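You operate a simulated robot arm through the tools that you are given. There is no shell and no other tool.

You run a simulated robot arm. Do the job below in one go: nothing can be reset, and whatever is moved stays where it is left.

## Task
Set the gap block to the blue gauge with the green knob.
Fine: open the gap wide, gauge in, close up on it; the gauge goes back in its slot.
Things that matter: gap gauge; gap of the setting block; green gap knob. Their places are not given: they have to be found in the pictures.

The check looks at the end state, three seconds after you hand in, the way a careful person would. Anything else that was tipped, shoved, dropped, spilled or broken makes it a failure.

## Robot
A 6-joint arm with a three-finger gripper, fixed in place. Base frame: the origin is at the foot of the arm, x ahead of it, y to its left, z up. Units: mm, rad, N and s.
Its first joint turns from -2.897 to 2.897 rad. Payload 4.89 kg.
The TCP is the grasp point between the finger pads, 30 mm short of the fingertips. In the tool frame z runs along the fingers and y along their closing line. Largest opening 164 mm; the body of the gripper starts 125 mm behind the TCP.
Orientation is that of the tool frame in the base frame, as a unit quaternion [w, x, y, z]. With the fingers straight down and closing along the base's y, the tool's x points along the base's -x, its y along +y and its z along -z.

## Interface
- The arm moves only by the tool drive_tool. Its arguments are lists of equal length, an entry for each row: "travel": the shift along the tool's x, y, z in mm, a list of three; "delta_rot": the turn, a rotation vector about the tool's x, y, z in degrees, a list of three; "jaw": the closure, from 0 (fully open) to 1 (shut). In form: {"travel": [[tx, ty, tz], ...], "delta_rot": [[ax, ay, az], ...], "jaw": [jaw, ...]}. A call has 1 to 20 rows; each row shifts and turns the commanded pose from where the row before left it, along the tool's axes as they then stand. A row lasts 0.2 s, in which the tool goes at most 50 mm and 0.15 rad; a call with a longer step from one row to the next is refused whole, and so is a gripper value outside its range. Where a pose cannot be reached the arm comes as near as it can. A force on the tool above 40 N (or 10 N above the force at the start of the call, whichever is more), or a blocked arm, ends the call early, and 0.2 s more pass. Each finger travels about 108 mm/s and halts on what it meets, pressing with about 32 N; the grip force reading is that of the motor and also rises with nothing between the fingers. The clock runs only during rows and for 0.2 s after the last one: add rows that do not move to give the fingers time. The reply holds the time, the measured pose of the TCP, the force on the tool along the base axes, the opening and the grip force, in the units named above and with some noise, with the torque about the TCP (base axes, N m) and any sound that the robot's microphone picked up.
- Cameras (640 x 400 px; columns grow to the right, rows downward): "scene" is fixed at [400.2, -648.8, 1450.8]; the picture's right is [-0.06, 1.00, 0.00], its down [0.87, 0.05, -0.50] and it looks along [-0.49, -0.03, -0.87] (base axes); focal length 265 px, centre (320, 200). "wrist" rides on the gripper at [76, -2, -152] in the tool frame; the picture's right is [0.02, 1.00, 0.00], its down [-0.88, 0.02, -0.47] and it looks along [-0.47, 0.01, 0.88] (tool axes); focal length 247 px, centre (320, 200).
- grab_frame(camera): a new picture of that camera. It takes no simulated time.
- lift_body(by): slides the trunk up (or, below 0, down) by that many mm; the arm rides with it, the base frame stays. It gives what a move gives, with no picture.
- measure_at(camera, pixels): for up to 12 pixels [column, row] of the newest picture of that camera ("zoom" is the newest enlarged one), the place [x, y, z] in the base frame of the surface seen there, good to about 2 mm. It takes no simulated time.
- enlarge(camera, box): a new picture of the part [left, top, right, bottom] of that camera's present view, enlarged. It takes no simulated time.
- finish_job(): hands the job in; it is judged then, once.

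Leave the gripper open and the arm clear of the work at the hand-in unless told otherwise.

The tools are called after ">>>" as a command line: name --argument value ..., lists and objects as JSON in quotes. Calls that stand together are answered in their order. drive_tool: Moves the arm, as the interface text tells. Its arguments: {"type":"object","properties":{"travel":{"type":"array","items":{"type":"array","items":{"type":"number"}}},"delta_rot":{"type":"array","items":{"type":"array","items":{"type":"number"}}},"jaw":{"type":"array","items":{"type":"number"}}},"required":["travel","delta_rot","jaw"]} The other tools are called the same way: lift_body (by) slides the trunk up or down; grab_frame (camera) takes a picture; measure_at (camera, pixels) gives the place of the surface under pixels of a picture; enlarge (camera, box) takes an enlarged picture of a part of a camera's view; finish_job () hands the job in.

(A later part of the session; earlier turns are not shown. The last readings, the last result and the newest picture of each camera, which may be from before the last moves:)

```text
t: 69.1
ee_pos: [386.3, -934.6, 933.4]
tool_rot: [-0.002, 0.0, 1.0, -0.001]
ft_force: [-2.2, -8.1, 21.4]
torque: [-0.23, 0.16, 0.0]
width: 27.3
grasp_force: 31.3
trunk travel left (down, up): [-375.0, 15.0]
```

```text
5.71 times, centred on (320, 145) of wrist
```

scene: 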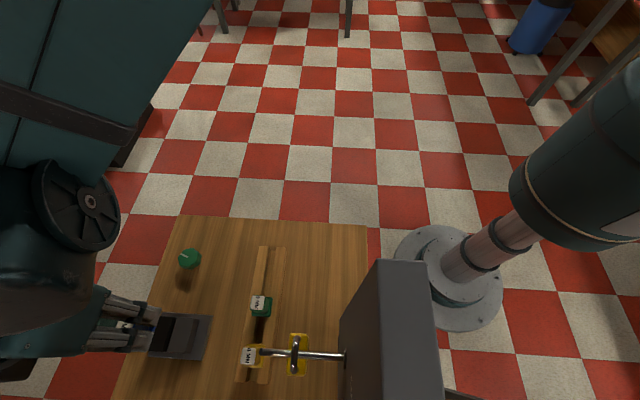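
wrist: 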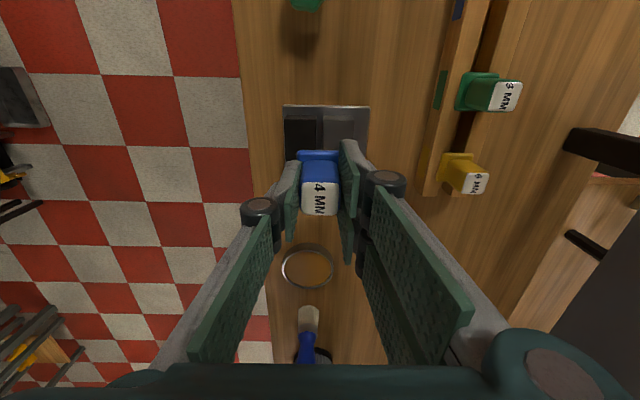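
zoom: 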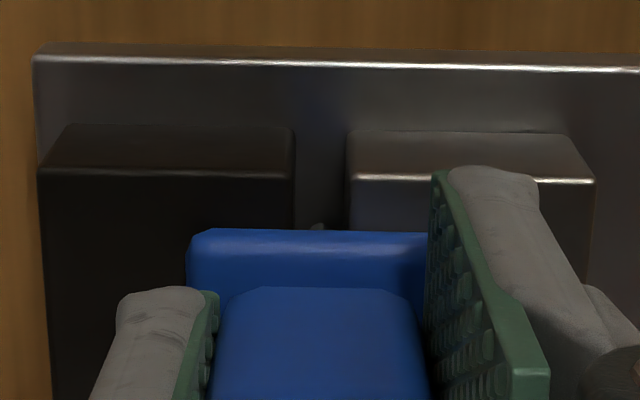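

The collar rests on the jaws (21 N up at z≈933), as predicted. I'll back off 0.7 mm, release the handle and lift straight up clear.

>>> drive_tool --travel '[[0, 0, -0.7], [0, 0, 0], [0, 0, 0], [0, 0, 0]]' --delta_rot '[[0, 0, 0], [0, 0, 0], [0, 0, 0], [0, 0, 0]]' --jaw '[1, 0.8, 0.65, 0.65]'

>>> enlarge --camera "wrist" --box '[260, 100, 380, 220]'

```text
t: 70.1
ee_pos: [385.6, -935.0, 932.1]
tool_rot: [-0.001, 0.001, 1.0, 0.002]
ft_force: [-0.2, 0.5, 1.1]
torque: [0.01, -0.02, -0.01]
width: 57.2
grasp_force: 0.0
trunk travel left (down, up): [-375.0, 15.0]
```

```text
3.33 times, centred on (320, 160) of wrist
```

zoom: 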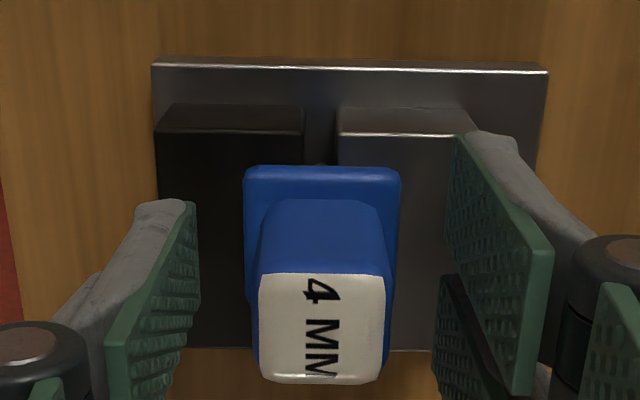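

The gauge stands upright in the gap on its collar. Lift straight up 100 mm, then back over the knob.

>>> drive_tool --travel '[[0, 0, -10], [0, 0, -20], [0, 0, -25], [0, 0, -25], [0, 0, -20], [0, 0, 0]]' --delta_rot '[[0, 0, 0], [0, 0, 0], [0, 0, 0], [0, 0, 0], [0, 0, 0], [0, 0, 0]]' --jaw '[0.65, 0.65, 0.65, 0.65, 0.65, 0.65]'

>>> grab_frame --camera "wrist"

>>> enlarge --camera "scene" --box '[110, 290, 220, 370]'

```text
t: 71.5
ee_pos: [388.6, -934.8, 1033.8]
tool_rot: [-0.002, 0.001, 1.0, 0.001]
ft_force: [0.4, 0.2, 0.8]
torque: [-0.02, -0.02, 0.01]
width: 57.2
grasp_force: 0.0
trunk travel left (down, up): [-375.0, 15.0]
```

```text
taken
```

wrist: 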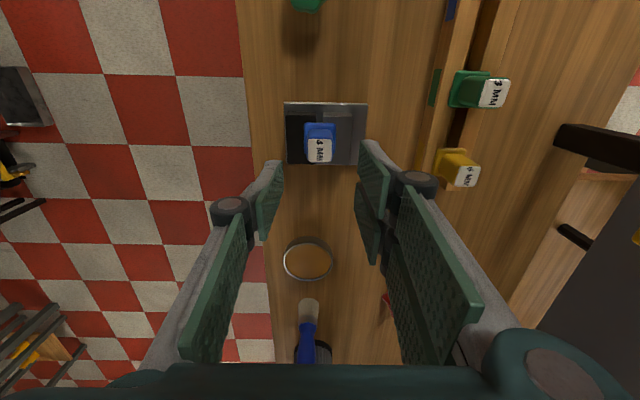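

```text
5.00 times, centred on (165, 330) of scene
```

zoom: 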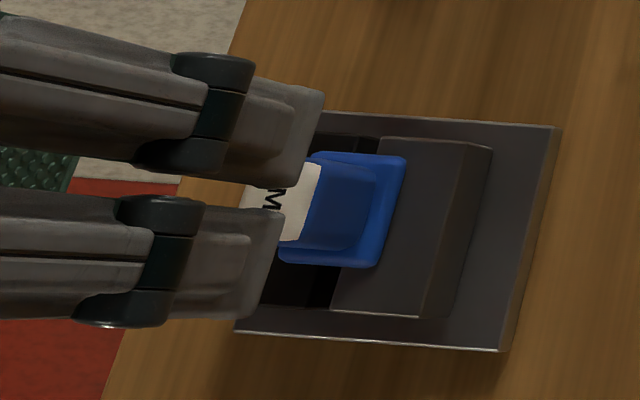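

The gauge stands in the gap. Now move back above the knob at (239.5,-950), staying at z≈1033.

>>> drive_tool --travel '[[36.5, -3.8, 0], [36.5, -3.8, 0], [36.5, -3.8, 0], [36.5, -3.8, 0], [0, 0, 0], [0, 0, 0]]' --delta_rot '[[0, 0, 0], [0, 0, 0], [0, 0, 0], [0, 0, 0], [0, 0, 0], [0, 0, 0]]' --jaw '[0.6, 0.6, 0.6, 0.6, 0.6, 0.6]'

>>> enlarge --camera "wrist" --box '[260, 90, 380, 190]'

>>> enlarge --camera "scene" --box '[130, 290, 230, 370]'

```text
t: 72.9
ee_pos: [238.6, -949.2, 1032.4]
tool_rot: [-0.001, 0.0, 1.0, 0.001]
ft_force: [1.1, 0.1, 0.3]
torque: [-0.03, -0.03, 0.0]
width: 65.3
grasp_force: 0.1
trunk travel left (down, up): [-375.0, 15.0]
```

```text
4.00 times, centred on (320, 140) of wrist
```

zoom: 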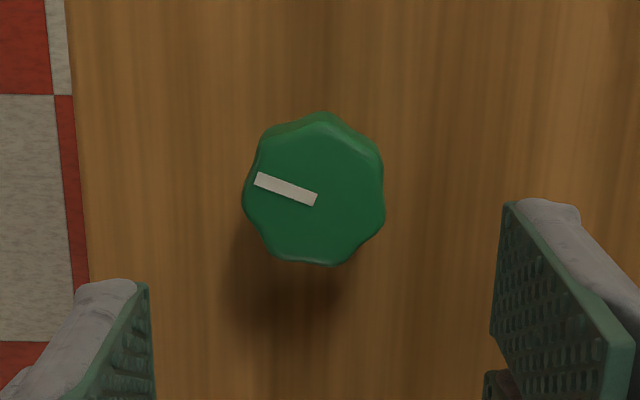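

```text
5.00 times, centred on (180, 330) of scene
```

zoom: 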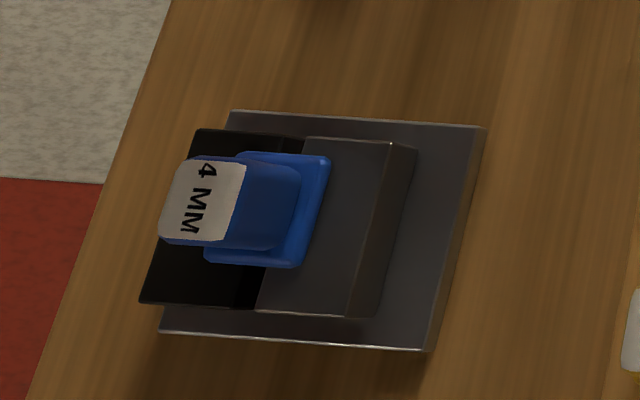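

The pointer now sits ~19.5° toward -x from -y: net 395° clockwise opened the gap about 5.5 mm, so ≈5 mm/turn; I need ≈295° back CCW. The knob centre is ~2 mm to -y of my axis: correct that, then rotate +173.8° (nest alignment) before descending.

>>> drive_tool --travel '[[0, -1.8, 0], [0, 0, 0], [0, 0, 0], [0, 0, 0], [0, 0, 0], [0, 0, 0], [0, 0, 0], [0, 0, 0], [0, 0, 0], [0, 0, 0], [0, 0, 0], [0, 0, 0], [0, 0, 0], [0, 0, 0], [0, 0, 0], [0, 0, 0], [0, 0, 0], [0, 0, 0], [0, 0, 0], [0, 0, 0]]' --delta_rot '[[0, 0, 8.5], [0, 0, 8.5], [0, 0, 8.5], [0, 0, 8.5], [0, 0, 8.5], [0, 0, 8.5], [0, 0, 8.5], [0, 0, 8.5], [0, 0, 8.5], [0, 0, 8.5], [0, 0, 8.5], [0, 0, 8.5], [0, 0, 8.5], [0, 0, 8.5], [0, 0, 8.5], [0, 0, 8.5], [0, 0, 8.5], [0, 0, 8.5], [0, 0, 8.5], [0, 0, 8.5]]' --jaw '[0.6, 0.6, 0.6, 0.6, 0.6, 0.6, 0.6, 0.6, 0.6, 0.6, 0.6, 0.6, 0.6, 0.6, 0.6, 0.6, 0.6, 0.6, 0.6, 0.6]'

>>> drive_tool --travel '[[0, 0, 0], [0, 0, 30], [0, 0, 30], [0, 0, 30], [0, 0, 0], [0, 0, 0]]' --delta_rot '[[0, 0, 3.8], [0, 0, 0], [0, 0, 0], [0, 0, 0], [0, 0, 0], [0, 0, 0]]' --jaw '[0.6, 0.6, 0.6, 0.6, 0.6, 0.6]'

>>> enlarge --camera "wrist" --box '[240, 120, 400, 220]'

```text
t: 77.1
ee_pos: [238.8, -952.9, 1031.9]
tool_rot: [0.0, 0.996, 0.085, -0.002]
ft_force: [0.4, -0.7, 1.1]
torque: [0.0, 0.0, -0.02]
width: 65.8
grasp_force: 0.0
trunk travel left (down, up): [-375.0, 15.0]
```

```text
t: 78.5
ee_pos: [238.9, -953.7, 943.6]
tool_rot: [-0.001, 0.999, 0.053, -0.002]
ft_force: [0.1, 0.1, -0.1]
torque: [-0.03, -0.01, 0.01]
width: 65.7
grasp_force: 0.1
trunk travel left (down, up): [-375.0, 15.0]
```

```text
4.00 times, centred on (320, 170) of wrist
```

zoom: 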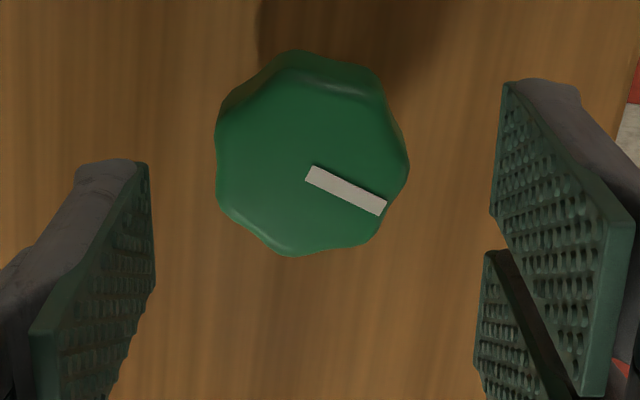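

Knob centre is ~2.2 mm to tool -y of the axis. I'll shift (0.7,-2.2), descend 50 mm, and check before closing.

>>> drive_tool --travel '[[0.7, -2.2, 10], [0, 0, 20], [0, 0, 20], [0, 0, 0], [0, 0, 0]]' --delta_rot '[[0, 0, 0], [0, 0, 0], [0, 0, 0], [0, 0, 0], [0, 0, 0]]' --jaw '[0.6, 0.6, 0.6, 0.6, 0.6]'

>>> enlarge --camera "wrist" --box '[270, 140, 370, 220]'

```text
t: 79.7
ee_pos: [240.2, -950.6, 892.5]
tool_rot: [-0.001, 0.999, 0.053, -0.002]
ft_force: [1.3, 0.5, 0.3]
torque: [-0.02, -0.02, -0.02]
width: 65.4
grasp_force: 0.1
trunk travel left (down, up): [-375.0, 15.0]
```

```text
5.00 times, centred on (320, 180) of wrist
```

zoom: 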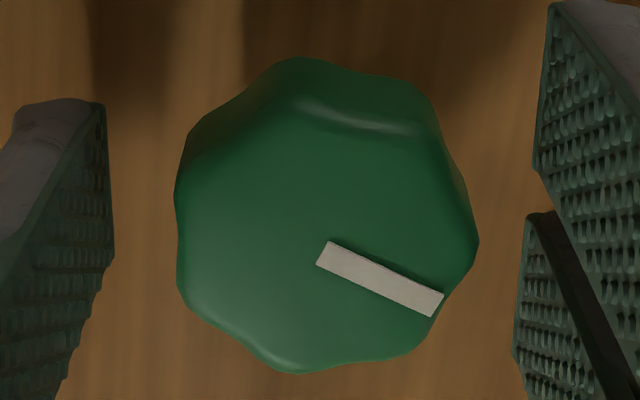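

Centre is now ~1.5 mm toward tool -x and 0.5 toward +y; correct that and close.

>>> drive_tool --travel '[[-1.4, 0.5, 0], [0, 0, 0], [0, 0, 0], [0, 0, 0], [0, 0, 0]]' --delta_rot '[[0, 0, 0], [0, 0, 0], [0, 0, 0], [0, 0, 0], [0, 0, 0]]' --jaw '[0.65, 0.8, 1.0, 1.0, 1.0]'

>>> enlarge --camera "wrist" --box '[270, 140, 370, 220]'

```text
t: 80.9
ee_pos: [239.7, -950.0, 892.1]
tool_rot: [-0.002, 0.999, 0.053, -0.002]
ft_force: [-2.0, 6.1, -6.3]
torque: [0.2, -0.06, 0.02]
width: 42.6
grasp_force: 44.6
trunk travel left (down, up): [-375.0, 15.0]
```

```text
5.00 times, centred on (320, 180) of wrist
```

zoom: 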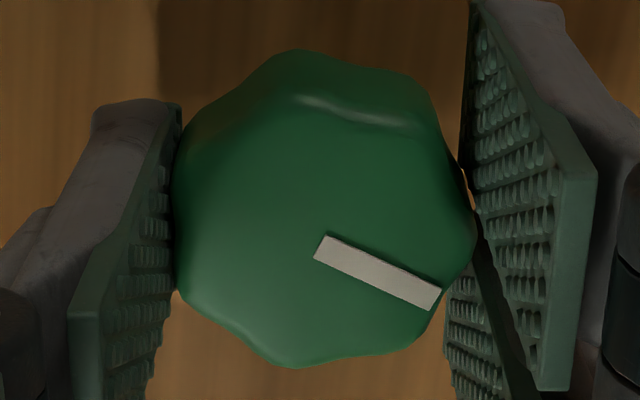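

Good nested grip. Turn CCW 96° and check the pointer and gap.

>>> drive_tool --travel '[[0, 0, 0], [0, 0, 0], [0, 0, 0], [0, 0, 0], [0, 0, 0], [0, 0, 0], [0, 0, 0], [0, 0, 0], [0, 0, 0], [0, 0, 0], [0, 0, 0], [0, 0, 0], [0, 0, 0]]' --delta_rot '[[0, 0, -8], [0, 0, -8], [0, 0, -8], [0, 0, -8], [0, 0, -8], [0, 0, -8], [0, 0, -8], [0, 0, -8], [0, 0, -8], [0, 0, -8], [0, 0, -8], [0, 0, -8], [0, 0, 0]]' --jaw '[1, 1, 1, 1, 1, 1, 1, 1, 1, 1, 1, 1, 1]'

>>> enlarge --camera "wrist" --box '[270, 140, 370, 220]'

>>> enlarge --camera "scene" --box '[140, 305, 210, 361]'

```text
t: 83.7
ee_pos: [239.8, -950.8, 892.1]
tool_rot: [-0.001, 0.628, 0.778, 0.0]
ft_force: [20.0, 0.0, -8.4]
torque: [-0.77, -0.79, -0.01]
width: 42.8
grasp_force: 45.3
trunk travel left (down, up): [-375.0, 15.0]
```

```text
5.00 times, centred on (320, 180) of wrist
```

zoom: 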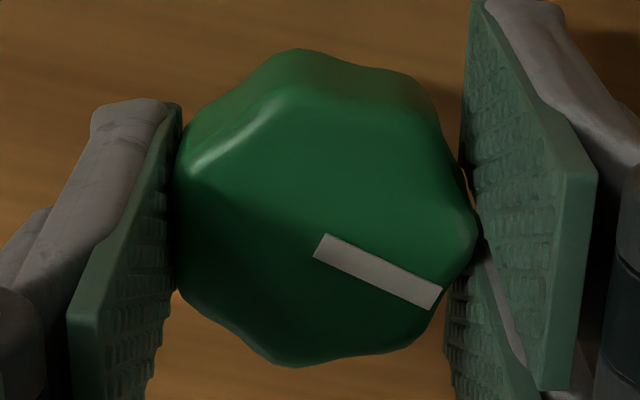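

```text
7.14 times, centred on (175, 333) of scene
```

zoom: 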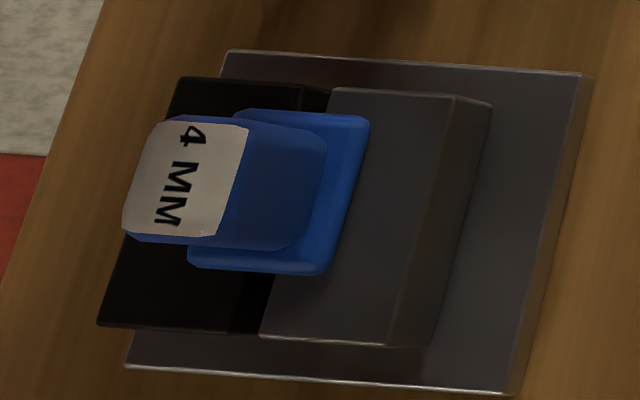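

Turning fine with the knob held. Relieve the 20 N side force and continue CCW 112° (gap should be ≈5.2 mm after).

>>> drive_tool --travel '[[-0.2, 0.8, 0.3], [0, 0, 0], [0, 0, 0], [0, 0, 0], [0, 0, 0], [0, 0, 0], [0, 0, 0], [0, 0, 0], [0, 0, 0], [0, 0, 0], [0, 0, 0], [0, 0, 0], [0, 0, 0], [0, 0, 0], [0, 0, 0], [0, 0, 0]]' --delta_rot '[[0, 0, 0], [0, 0, -8], [0, 0, -8], [0, 0, -8], [0, 0, -8], [0, 0, -8], [0, 0, -8], [0, 0, -8], [0, 0, -8], [0, 0, -8], [0, 0, -8], [0, 0, -8], [0, 0, -8], [0, 0, -8], [0, 0, -8], [0, 0, 0]]' --jaw '[1, 1, 1, 1, 1, 1, 1, 1, 1, 1, 1, 1, 1, 1, 1, 1]'

>>> enlarge --camera "wrist" --box '[270, 140, 370, 220]'

>>> enlarge --camera "scene" --box '[140, 305, 210, 361]'

```text
t: 87.1
ee_pos: [239.9, -949.2, 892.2]
tool_rot: [-0.001, -0.294, 0.956, 0.002]
ft_force: [20.9, -23.8, 3.1]
torque: [-0.87, -0.23, 0.01]
width: 42.6
grasp_force: 45.2
trunk travel left (down, up): [-375.0, 15.0]
```

```text
5.00 times, centred on (320, 180) of wrist
```

zoom: 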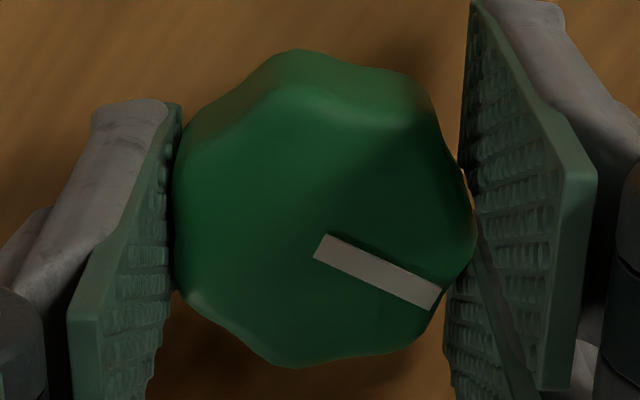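

```text
7.14 times, centred on (175, 333) of scene
```

zoom: 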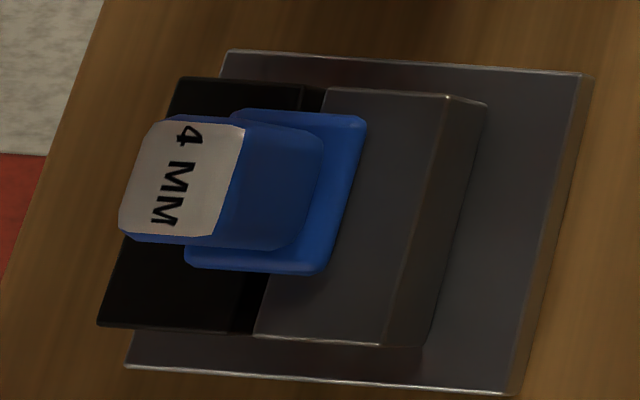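

Gap ≈5.2 mm now; the pointer stays nested. For the final approach I need more wrist range: open, rotate +154.3° (three lobes), and regrip.

>>> drive_tool --travel '[[0, 0, 0], [0, 0, 0], [0, 0, 0], [0, 0, 0], [0, 0, 0], [0, 0, 0], [0, 0, 0], [0, 0, 0], [0, 0, 0], [0, 0, 0], [0, 0, 0], [0, 0, 0], [0, 0, 0], [0, 0, 0], [0, 0, 0], [0, 0, 0], [0, 0, 0], [0, 0, 0], [0, 0, 0], [0, 0, 0]]' --delta_rot '[[0, 0, 0], [0, 0, 8.571], [0, 0, 8.571], [0, 0, 8.571], [0, 0, 8.571], [0, 0, 8.571], [0, 0, 8.571], [0, 0, 8.571], [0, 0, 8.571], [0, 0, 8.571], [0, 0, 8.571], [0, 0, 8.571], [0, 0, 8.571], [0, 0, 8.571], [0, 0, 8.571], [0, 0, 8.571], [0, 0, 8.571], [0, 0, 8.571], [0, 0, 8.571], [0, 0, 0]]' --jaw '[0.64, 0.64, 0.64, 0.64, 0.64, 0.64, 0.64, 0.64, 0.64, 0.64, 0.64, 0.64, 0.64, 0.64, 0.64, 0.64, 0.64, 0.64, 0.64, 0.64]'

>>> enlarge --camera "wrist" --box '[270, 140, 370, 220]'

>>> grab_frame --camera "wrist"

```text
t: 91.3
ee_pos: [239.5, -950.0, 893.7]
tool_rot: [-0.001, 0.867, 0.499, -0.002]
ft_force: [-0.3, 0.4, -0.8]
torque: [0.01, 0.01, 0.03]
width: 58.8
grasp_force: 0.0
trunk travel left (down, up): [-375.0, 15.0]
```

```text
5.00 times, centred on (320, 180) of wrist
```

zoom: 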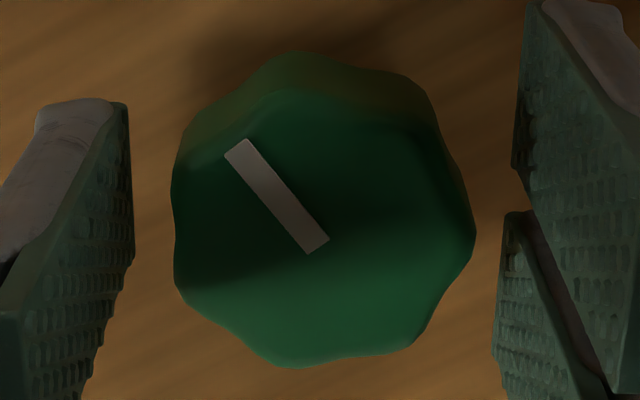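

```text
taken
```

wrist: 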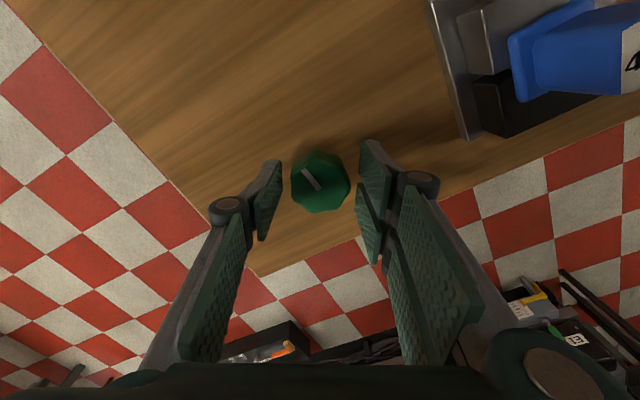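

Well centred and lobe-aligned. Close on the knob.

>>> drive_tool --travel '[[-0.5, 0, 0], [0, 0, 0], [0, 0, 0], [0, 0, 0], [0, 0, 0]]' --delta_rot '[[0, 0, 0], [0, 0, 0], [0, 0, 0], [0, 0, 0], [0, 0, 0]]' --jaw '[0.7, 0.85, 1.0, 1.0, 1.0]'

>>> enlarge --camera "wrist" --box '[270, 140, 370, 220]'

>>> enlarge --camera "scene" --box '[140, 305, 210, 361]'

```text
t: 92.5
ee_pos: [238.9, -950.6, 893.2]
tool_rot: [-0.001, 0.867, 0.498, -0.001]
ft_force: [0.6, 2.8, -2.0]
torque: [0.07, -0.05, 0.02]
width: 42.5
grasp_force: 44.8
trunk travel left (down, up): [-375.0, 15.0]
```

```text
5.00 times, centred on (320, 180) of wrist
```

zoom: 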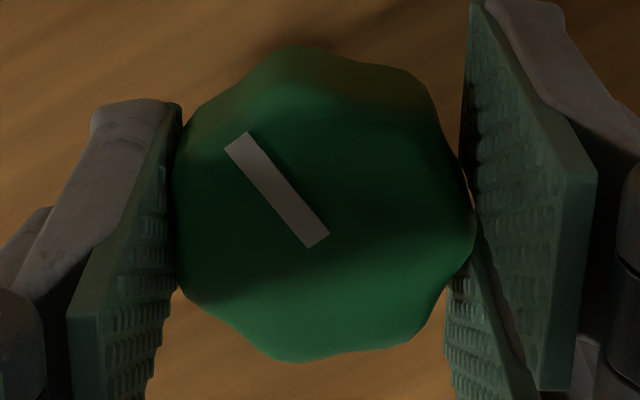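

```text
7.14 times, centred on (175, 333) of scene
```

zoom: 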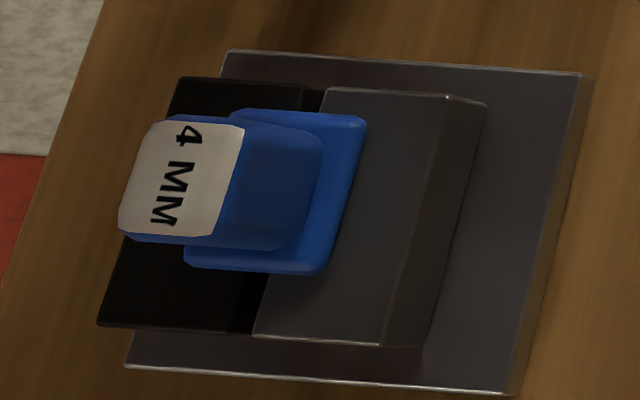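

Forces are near zero. Turn CCW 48° (gap to ≈4.5 mm) and check.

>>> drive_tool --travel '[[0, 0, 0], [0, 0, 0], [0, 0, 0], [0, 0, 0], [0, 0, 0], [0, 0, 0], [0, 0, 0], [0, 0, 0], [0, 0, 0]]' --delta_rot '[[0, 0, -6], [0, 0, -6], [0, 0, -6], [0, 0, -6], [0, 0, -6], [0, 0, -6], [0, 0, -6], [0, 0, -6], [0, 0, 0]]' --jaw '[1, 1, 1, 1, 1, 1, 1, 1, 1]'

>>> enlarge --camera "wrist" --box '[270, 140, 370, 220]'

>>> enlarge --camera "scene" --box '[140, 305, 210, 361]'

```text
t: 94.5
ee_pos: [240.7, -950.2, 892.6]
tool_rot: [-0.001, 0.588, 0.809, 0.0]
ft_force: [13.1, -25.8, 19.8]
torque: [-0.71, -0.5, -0.04]
width: 42.9
grasp_force: 45.1
trunk travel left (down, up): [-375.0, 15.0]
```

```text
5.00 times, centred on (320, 180) of wrist
```

zoom: 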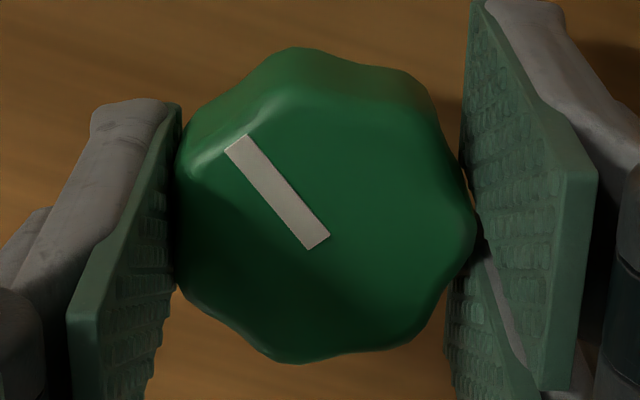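

```text
7.14 times, centred on (175, 333) of scene
```

zoom: 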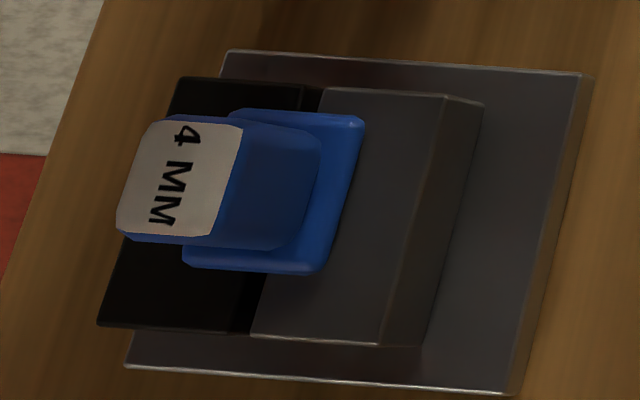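

Still free to turn (Tz≈-0.04). Relieve the side forces and continue CCW in 3° steps for 24°.

>>> drive_tool --travel '[[-1.0, 0.2, -0.5], [0, 0, 0], [0, 0, 0], [0, 0, 0], [0, 0, 0], [0, 0, 0], [0, 0, 0], [0, 0, 0], [0, 0, 0], [0, 0, 0]]' --delta_rot '[[0, 0, 0], [0, 0, -3], [0, 0, -3], [0, 0, -3], [0, 0, -3], [0, 0, -3], [0, 0, -3], [0, 0, -3], [0, 0, -3], [0, 0, 0]]' --jaw '[1, 1, 1, 1, 1, 1, 1, 1, 1, 1]'

>>> enlarge --camera "wrist" --box '[270, 140, 370, 220]'

>>> enlarge --camera "scene" --box '[140, 305, 210, 361]'

```text
t: 96.7
ee_pos: [239.7, -951.0, 893.9]
tool_rot: [-0.002, 0.407, 0.913, 0.0]
ft_force: [-2.6, 22.5, -8.1]
torque: [1.22, 0.49, 0.01]
width: 42.6
grasp_force: 44.7
trunk travel left (down, up): [-375.0, 15.0]
```

```text
5.00 times, centred on (320, 180) of wrist
```

zoom: 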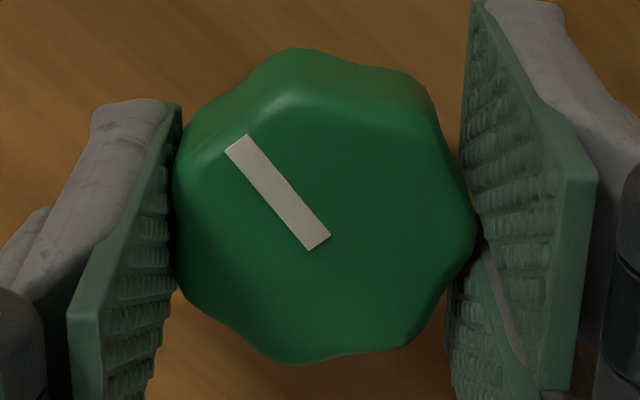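

```text
7.14 times, centred on (175, 333) of scene
```

zoom: 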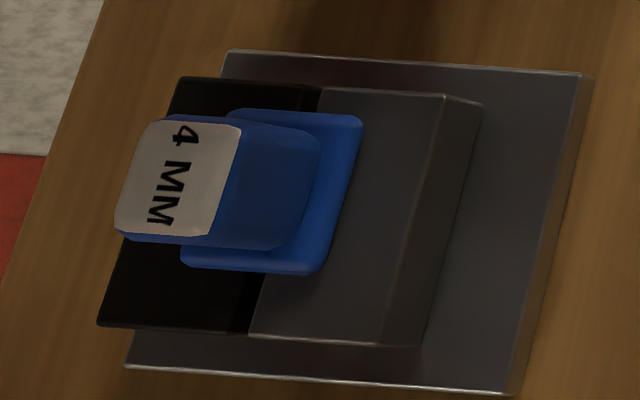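

Still free, Tz≈0. Ease the side force and go on in 2° steps for 12°.

>>> drive_tool --travel '[[0.4, 0.35, 0.2], [0, 0, 0], [0, 0, 0], [0, 0, 0], [0, 0, 0], [0, 0, 0], [0, 0, 0], [0, 0, 0]]' --delta_rot '[[0, 0, 0], [0, 0, -2], [0, 0, -2], [0, 0, -2], [0, 0, -2], [0, 0, -2], [0, 0, -2], [0, 0, 0]]' --jaw '[1, 1, 1, 1, 1, 1, 1, 1]'

>>> enlarge --camera "wrist" --box '[270, 140, 370, 220]'

>>> enlarge --camera "scene" --box '[140, 305, 210, 361]'

```text
t: 98.5
ee_pos: [239.7, -949.6, 893.1]
tool_rot: [-0.001, 0.31, 0.951, 0.0]
ft_force: [8.0, 27.1, -17.2]
torque: [0.13, -0.94, 0.0]
width: 42.6
grasp_force: 44.9
trunk travel left (down, up): [-375.0, 15.0]
```

```text
5.00 times, centred on (320, 180) of wrist
```

zoom: 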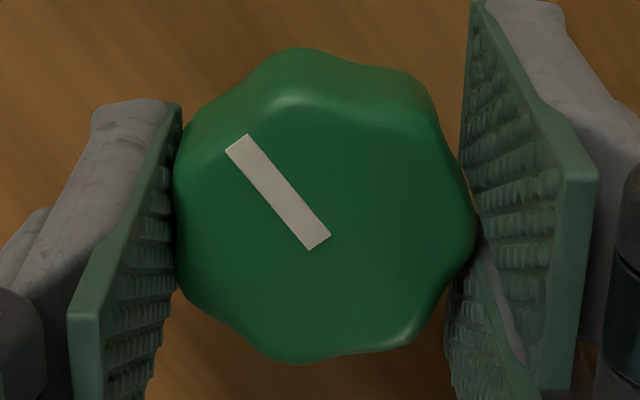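

```text
7.14 times, centred on (175, 333) of scene
```

zoom: 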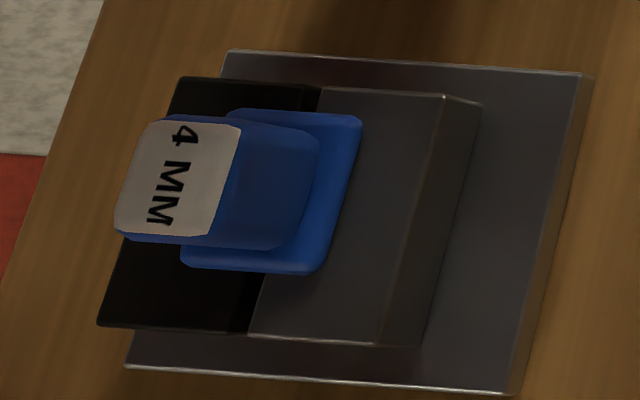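

Still free (Tz≈0) but side force is 27 N. I'll release and regrip at this same yaw to clear the stress before the final approach.

>>> drive_tool --travel '[[0, 0, 0], [0, 0, 0], [0, 0, 0], [0, 0, 0]]' --delta_rot '[[0, 0, 0], [0, 0, 0], [0, 0, 0], [0, 0, 0]]' --jaw '[0.64, 0.64, 0.64, 0.64]'

>>> enlarge --camera "wrist" --box '[270, 140, 370, 220]'

>>> grab_frame --camera "wrist"

```text
t: 99.5
ee_pos: [239.1, -951.4, 893.5]
tool_rot: [-0.001, 0.311, 0.95, -0.001]
ft_force: [0.1, -0.2, 0.0]
torque: [-0.02, 0.01, -0.01]
width: 59.0
grasp_force: 0.0
trunk travel left (down, up): [-375.0, 15.0]
```

```text
5.00 times, centred on (320, 180) of wrist
```

zoom: 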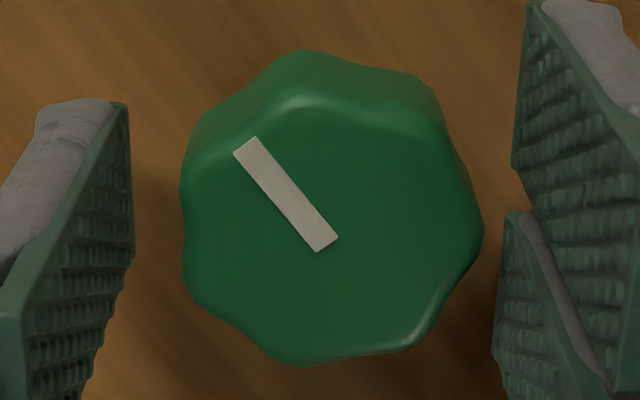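

```text
taken
```

wrist: 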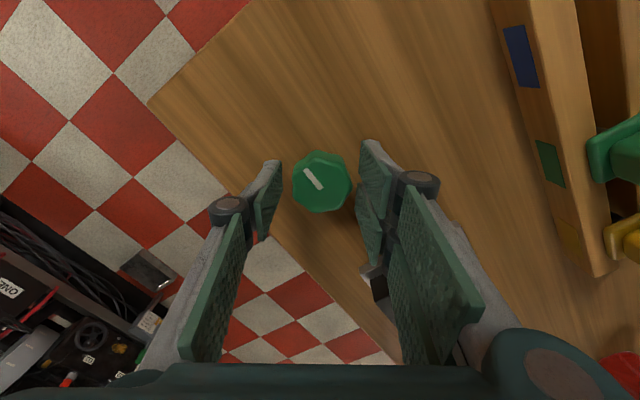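

Knob centre is ~1.2 mm to tool +y. Shift (-0.4,+1.2) and close again.

>>> drive_tool --travel '[[-0.4, 1.2, 0], [0, 0, 0], [0, 0, 0], [0, 0, 0], [0, 0, 0]]' --delta_rot '[[0, 0, 0], [0, 0, 0], [0, 0, 0], [0, 0, 0], [0, 0, 0]]' --jaw '[0.68, 0.85, 1.0, 1.0, 1.0]'

>>> enlarge --camera "wrist" --box '[270, 140, 370, 220]'

```text
t: 100.7
ee_pos: [239.1, -950.9, 893.0]
tool_rot: [-0.002, 0.31, 0.951, 0.0]
ft_force: [-0.5, -4.4, 1.7]
torque: [-0.16, 0.05, 0.01]
width: 42.6
grasp_force: 45.1
trunk travel left (down, up): [-375.0, 15.0]
```

```text
5.00 times, centred on (320, 180) of wrist
```

zoom: 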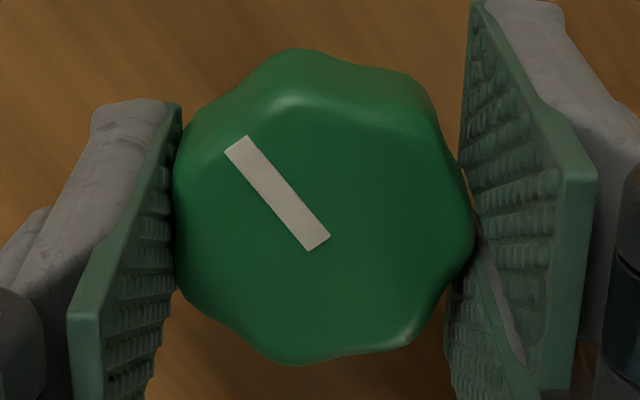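

Clean grip. Before the final turns, a tight zoom of the gap's visible end near the collar.

>>> enlarge --camera "scene" --box '[160, 335, 184, 355]'

>>> enlarge --camera "scene" --box '[170, 312, 194, 332]'

```text
16.00 times, centred on (172, 345) of scene
```

zoom: 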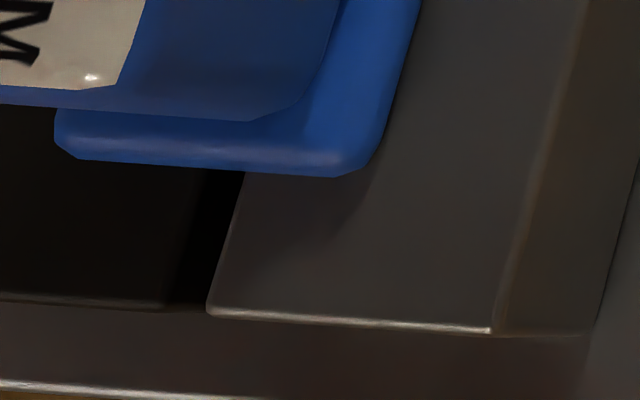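

```text
16.00 times, centred on (182, 322) of scene
```

zoom: 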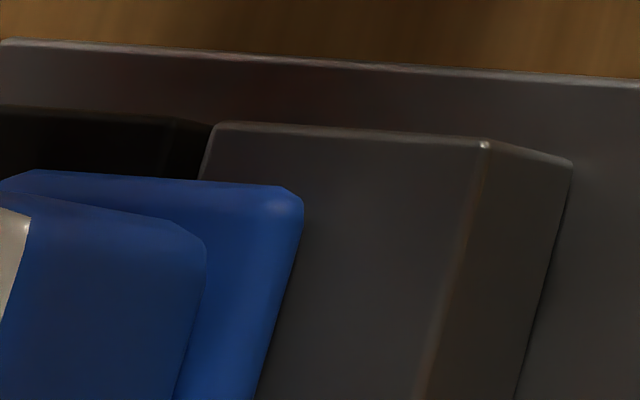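

Gap looks ≈4.3–4.5 mm. Continue CCW by 10° in 2° steps watching torque.

>>> drive_tool --travel '[[0, 0, 0], [0, 0, 0], [0, 0, 0], [0, 0, 0], [0, 0, 0], [0, 0, 0]]' --delta_rot '[[0, 0, -2], [0, 0, -2], [0, 0, -2], [0, 0, -2], [0, 0, -2], [0, 0, 0]]' --jaw '[1, 1, 1, 1, 1, 1]'

>>> enlarge --camera "scene" --box '[160, 335, 184, 355]'

>>> enlarge --camera "wrist" --box '[270, 140, 370, 220]'

```text
t: 102.1
ee_pos: [240.4, -951.5, 894.6]
tool_rot: [-0.002, 0.227, 0.974, 0.0]
ft_force: [-8.0, -13.5, 3.8]
torque: [-0.09, 0.94, 0.0]
width: 42.6
grasp_force: 44.8
trunk travel left (down, up): [-375.0, 15.0]
```

```text
16.00 times, centred on (172, 345) of scene
```

zoom: 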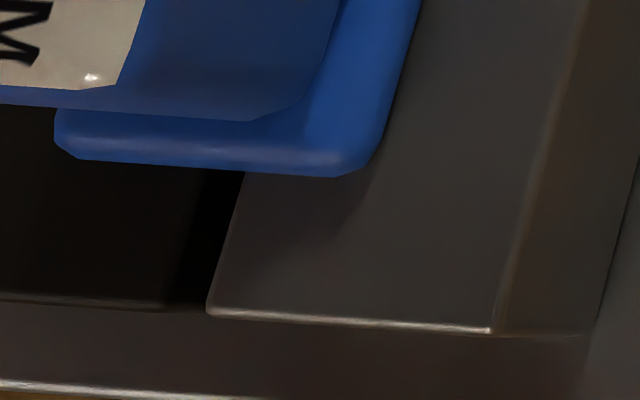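

```text
5.00 times, centred on (320, 180) of wrist
```

zoom: 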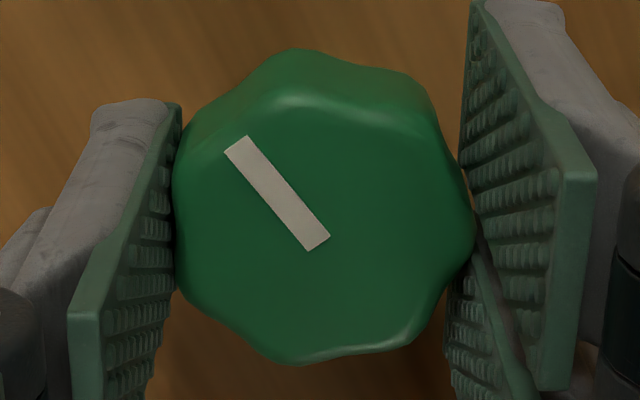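

Knob follows, torque still ≈0. Another 10° CCW in 2° steps.

>>> drive_tool --travel '[[0, 0, 0], [0, 0, 0], [0, 0, 0], [0, 0, 0], [0, 0, 0], [0, 0, 0]]' --delta_rot '[[0, 0, -2], [0, 0, -2], [0, 0, -2], [0, 0, -2], [0, 0, -2], [0, 0, 0]]' --jaw '[1, 1, 1, 1, 1, 1]'

>>> enlarge --camera "scene" --box '[160, 335, 184, 355]'

>>> enlarge --camera "wrist" --box '[270, 140, 370, 220]'

```text
t: 103.5
ee_pos: [239.8, -949.3, 893.8]
tool_rot: [-0.002, 0.141, 0.99, 0.001]
ft_force: [-17.4, -0.9, -1.7]
torque: [-0.26, -0.05, 0.01]
width: 42.2
grasp_force: 45.1
trunk travel left (down, up): [-375.0, 15.0]
```

```text
16.00 times, centred on (172, 345) of scene
```

zoom: 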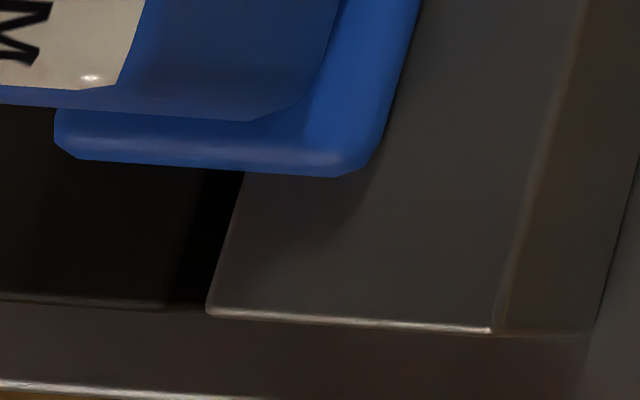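

```text
5.00 times, centred on (320, 180) of wrist
```

zoom: 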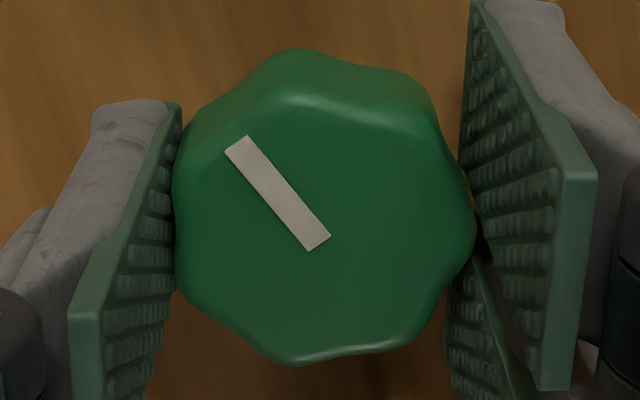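

The knob turned 20° yet the jaw picture is unchanged: the jaw is likely already up against the gauge and the knob is winding past contact. I'll take very tight zooms on the jaw corner as an optical comparator.

>>> enlarge --camera "scene" --box '[160, 350, 168, 355]'

>>> enlarge --camera "scene" --box '[186, 348, 194, 353]'

```text
16.00 times, centred on (164, 352) of scene
```

zoom: 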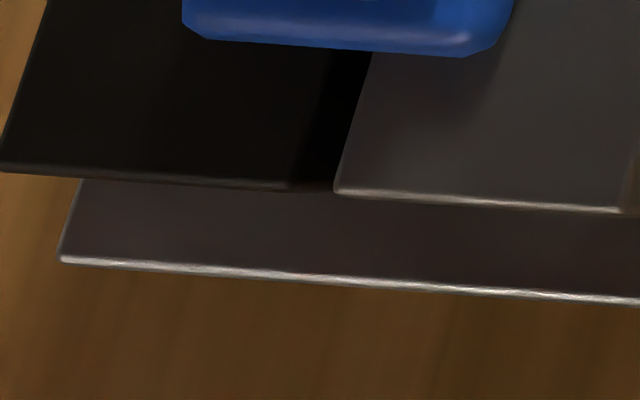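

```text
16.00 times, centred on (190, 350) of scene
```

zoom: 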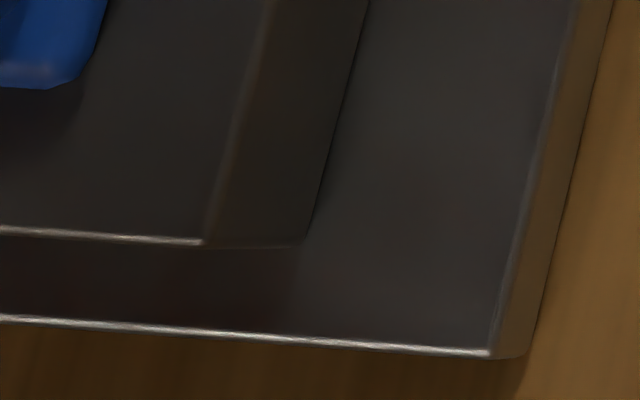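

The zoom maxes at 16× (≈8.7 px/mm). In this clamped state the grey jaw's corner sits at (336,190) in the [160,350,168,355] view and its right corner at (203,243) in the [186,348,194,353] view. I'll turn back clockwise 12° and see if the jaw moves.

>>> drive_tool --travel '[[0, 0, 0], [0, 0, 0], [0, 0, 0], [0, 0, 0], [0, 0, 0]]' --delta_rot '[[0, 0, 3], [0, 0, 3], [0, 0, 3], [0, 0, 3], [0, 0, 0]]' --jaw '[1, 1, 1, 1, 1]'

>>> enlarge --camera "scene" --box '[160, 350, 168, 355]'

>>> enlarge --camera "scene" --box '[186, 348, 194, 353]'

```text
t: 104.7
ee_pos: [240.4, -949.8, 893.3]
tool_rot: [-0.002, 0.244, 0.97, 0.0]
ft_force: [-33.3, 6.6, -0.4]
torque: [0.36, 1.27, 0.02]
width: 42.7
grasp_force: 44.5
trunk travel left (down, up): [-375.0, 15.0]
```

```text
16.00 times, centred on (164, 352) of scene
```

zoom: 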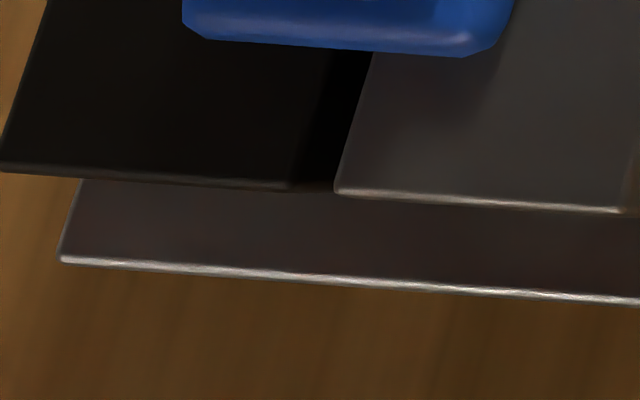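

```text
16.00 times, centred on (190, 350) of scene
```

zoom: 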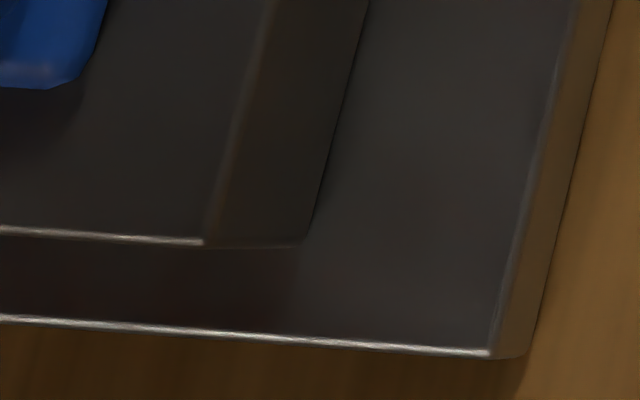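

No change in the jaw position after 12° back. Side force is 33 N, so I release and regrip here before turning further.

>>> drive_tool --travel '[[0, 0, 0], [0, 0, 0], [0, 0, 0]]' --delta_rot '[[0, 0, 0], [0, 0, 0], [0, 0, 0]]' --jaw '[0.66, 0.66, 0.66]'

>>> enlarge --camera "wrist" --box '[270, 140, 370, 220]'

>>> enlarge --camera "scene" --box '[160, 350, 168, 355]'

```text
t: 105.5
ee_pos: [241.7, -948.7, 892.6]
tool_rot: [-0.002, 0.243, 0.97, 0.001]
ft_force: [0.2, -0.4, 0.8]
torque: [-0.03, -0.02, -0.03]
width: 55.9
grasp_force: 0.0
trunk travel left (down, up): [-375.0, 15.0]
```

```text
5.00 times, centred on (320, 180) of wrist
```

zoom: 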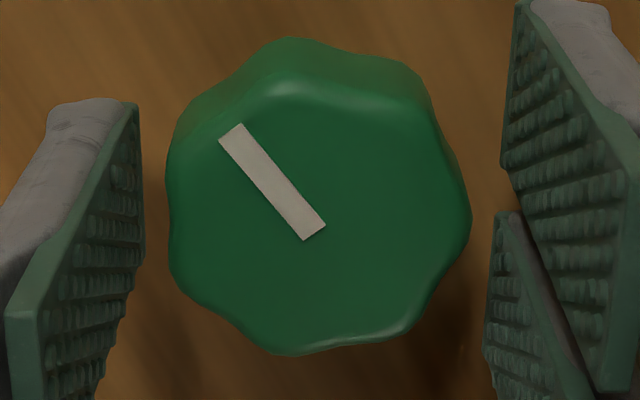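

```text
16.00 times, centred on (164, 352) of scene
```

zoom: 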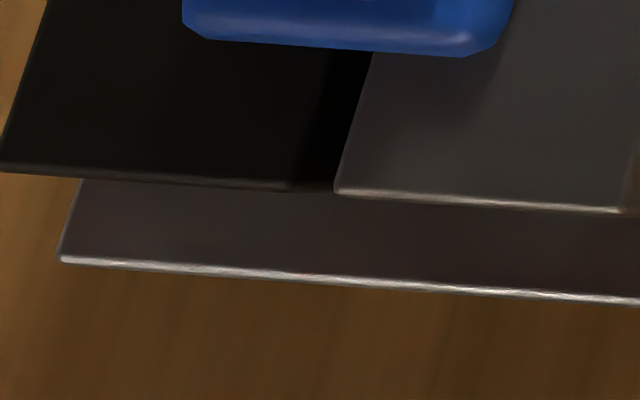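

Regrip with a small recentring (0.4,-0.6), then clockwise 12° more and compare the jaw corner.

>>> drive_tool --travel '[[0.4, -0.6, 0], [0, 0, 0], [0, 0, 0], [0, 0, 0], [0, 0, 0], [0, 0, 0], [0, 0, 0], [0, 0, 0], [0, 0, 0]]' --delta_rot '[[0, 0, 0], [0, 0, 0], [0, 0, 0], [0, 0, 0], [0, 0, 3], [0, 0, 3], [0, 0, 3], [0, 0, 3], [0, 0, 0]]' --jaw '[0.7, 0.85, 1, 1, 1, 1, 1, 1, 1]'

>>> enlarge --camera "scene" --box '[160, 350, 168, 355]'

>>> enlarge --camera "scene" --box '[186, 348, 194, 353]'

>>> enlarge --camera "wrist" --box '[270, 140, 370, 220]'

```text
t: 107.5
ee_pos: [241.4, -950.5, 893.9]
tool_rot: [-0.002, 0.343, 0.939, 0.0]
ft_force: [9.6, -21.3, 4.2]
torque: [-0.49, -0.14, -0.01]
width: 42.6
grasp_force: 45.2
trunk travel left (down, up): [-375.0, 15.0]
```

```text
16.00 times, centred on (164, 352) of scene
```

zoom: 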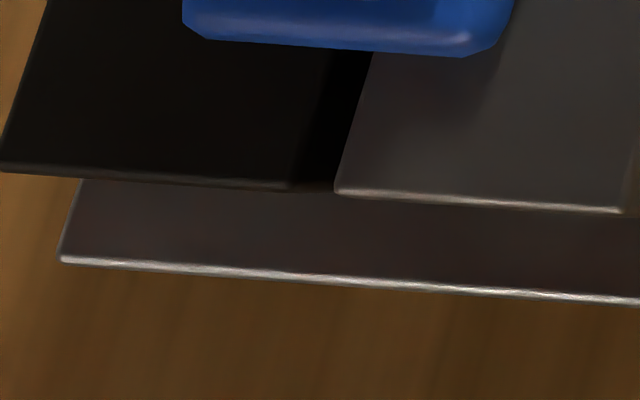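

```text
16.00 times, centred on (190, 350) of scene
```

zoom: 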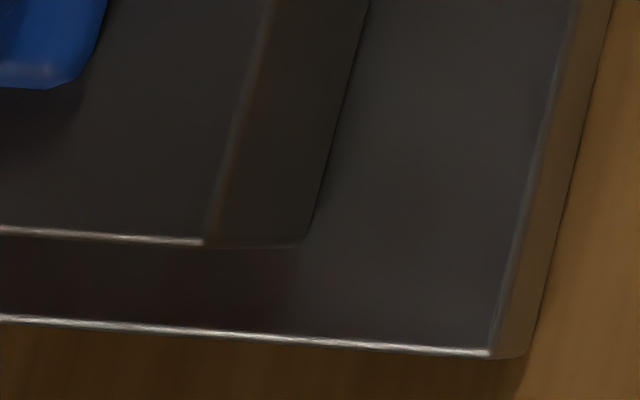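

```text
5.00 times, centred on (320, 180) of wrist
```

zoom: 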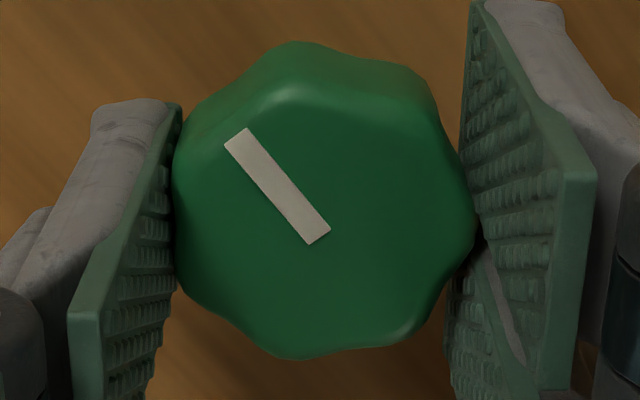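

Jaw still unchanged at 24° back. Continue clockwise 10° and compare again.

>>> drive_tool --travel '[[-0.7, 0, 0], [0, 0, 0], [0, 0, 0], [0, 0, 0], [0, 0, 0], [0, 0, 0]]' --delta_rot '[[0, 0, 0], [0, 0, 2.5], [0, 0, 2.5], [0, 0, 2.5], [0, 0, 2.5], [0, 0, 0]]' --jaw '[1, 1, 1, 1, 1, 1]'

>>> enlarge --camera "scene" --box '[160, 350, 168, 355]'

>>> enlarge --camera "scene" --box '[186, 348, 194, 353]'

>>> enlarge --camera "wrist" --box '[270, 140, 370, 220]'

```text
t: 108.9
ee_pos: [240.3, -951.2, 893.2]
tool_rot: [-0.002, 0.424, 0.906, 0.001]
ft_force: [8.3, -1.6, -17.6]
torque: [0.02, -0.16, -0.03]
width: 42.6
grasp_force: 44.9
trunk travel left (down, up): [-375.0, 15.0]
```

```text
16.00 times, centred on (164, 352) of scene
```

zoom: 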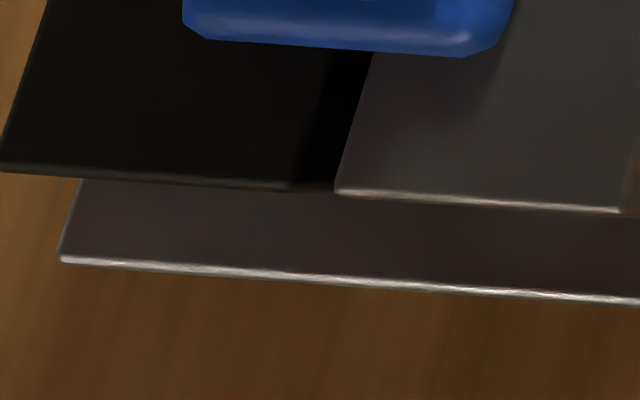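

```text
16.00 times, centred on (190, 350) of scene
```

zoom: 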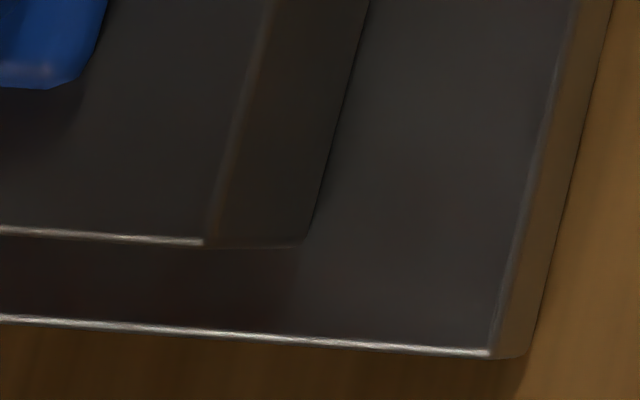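

```text
5.00 times, centred on (320, 180) of wrist
```

zoom: 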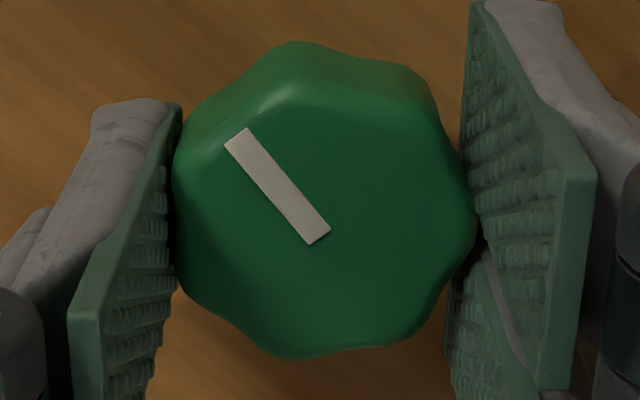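

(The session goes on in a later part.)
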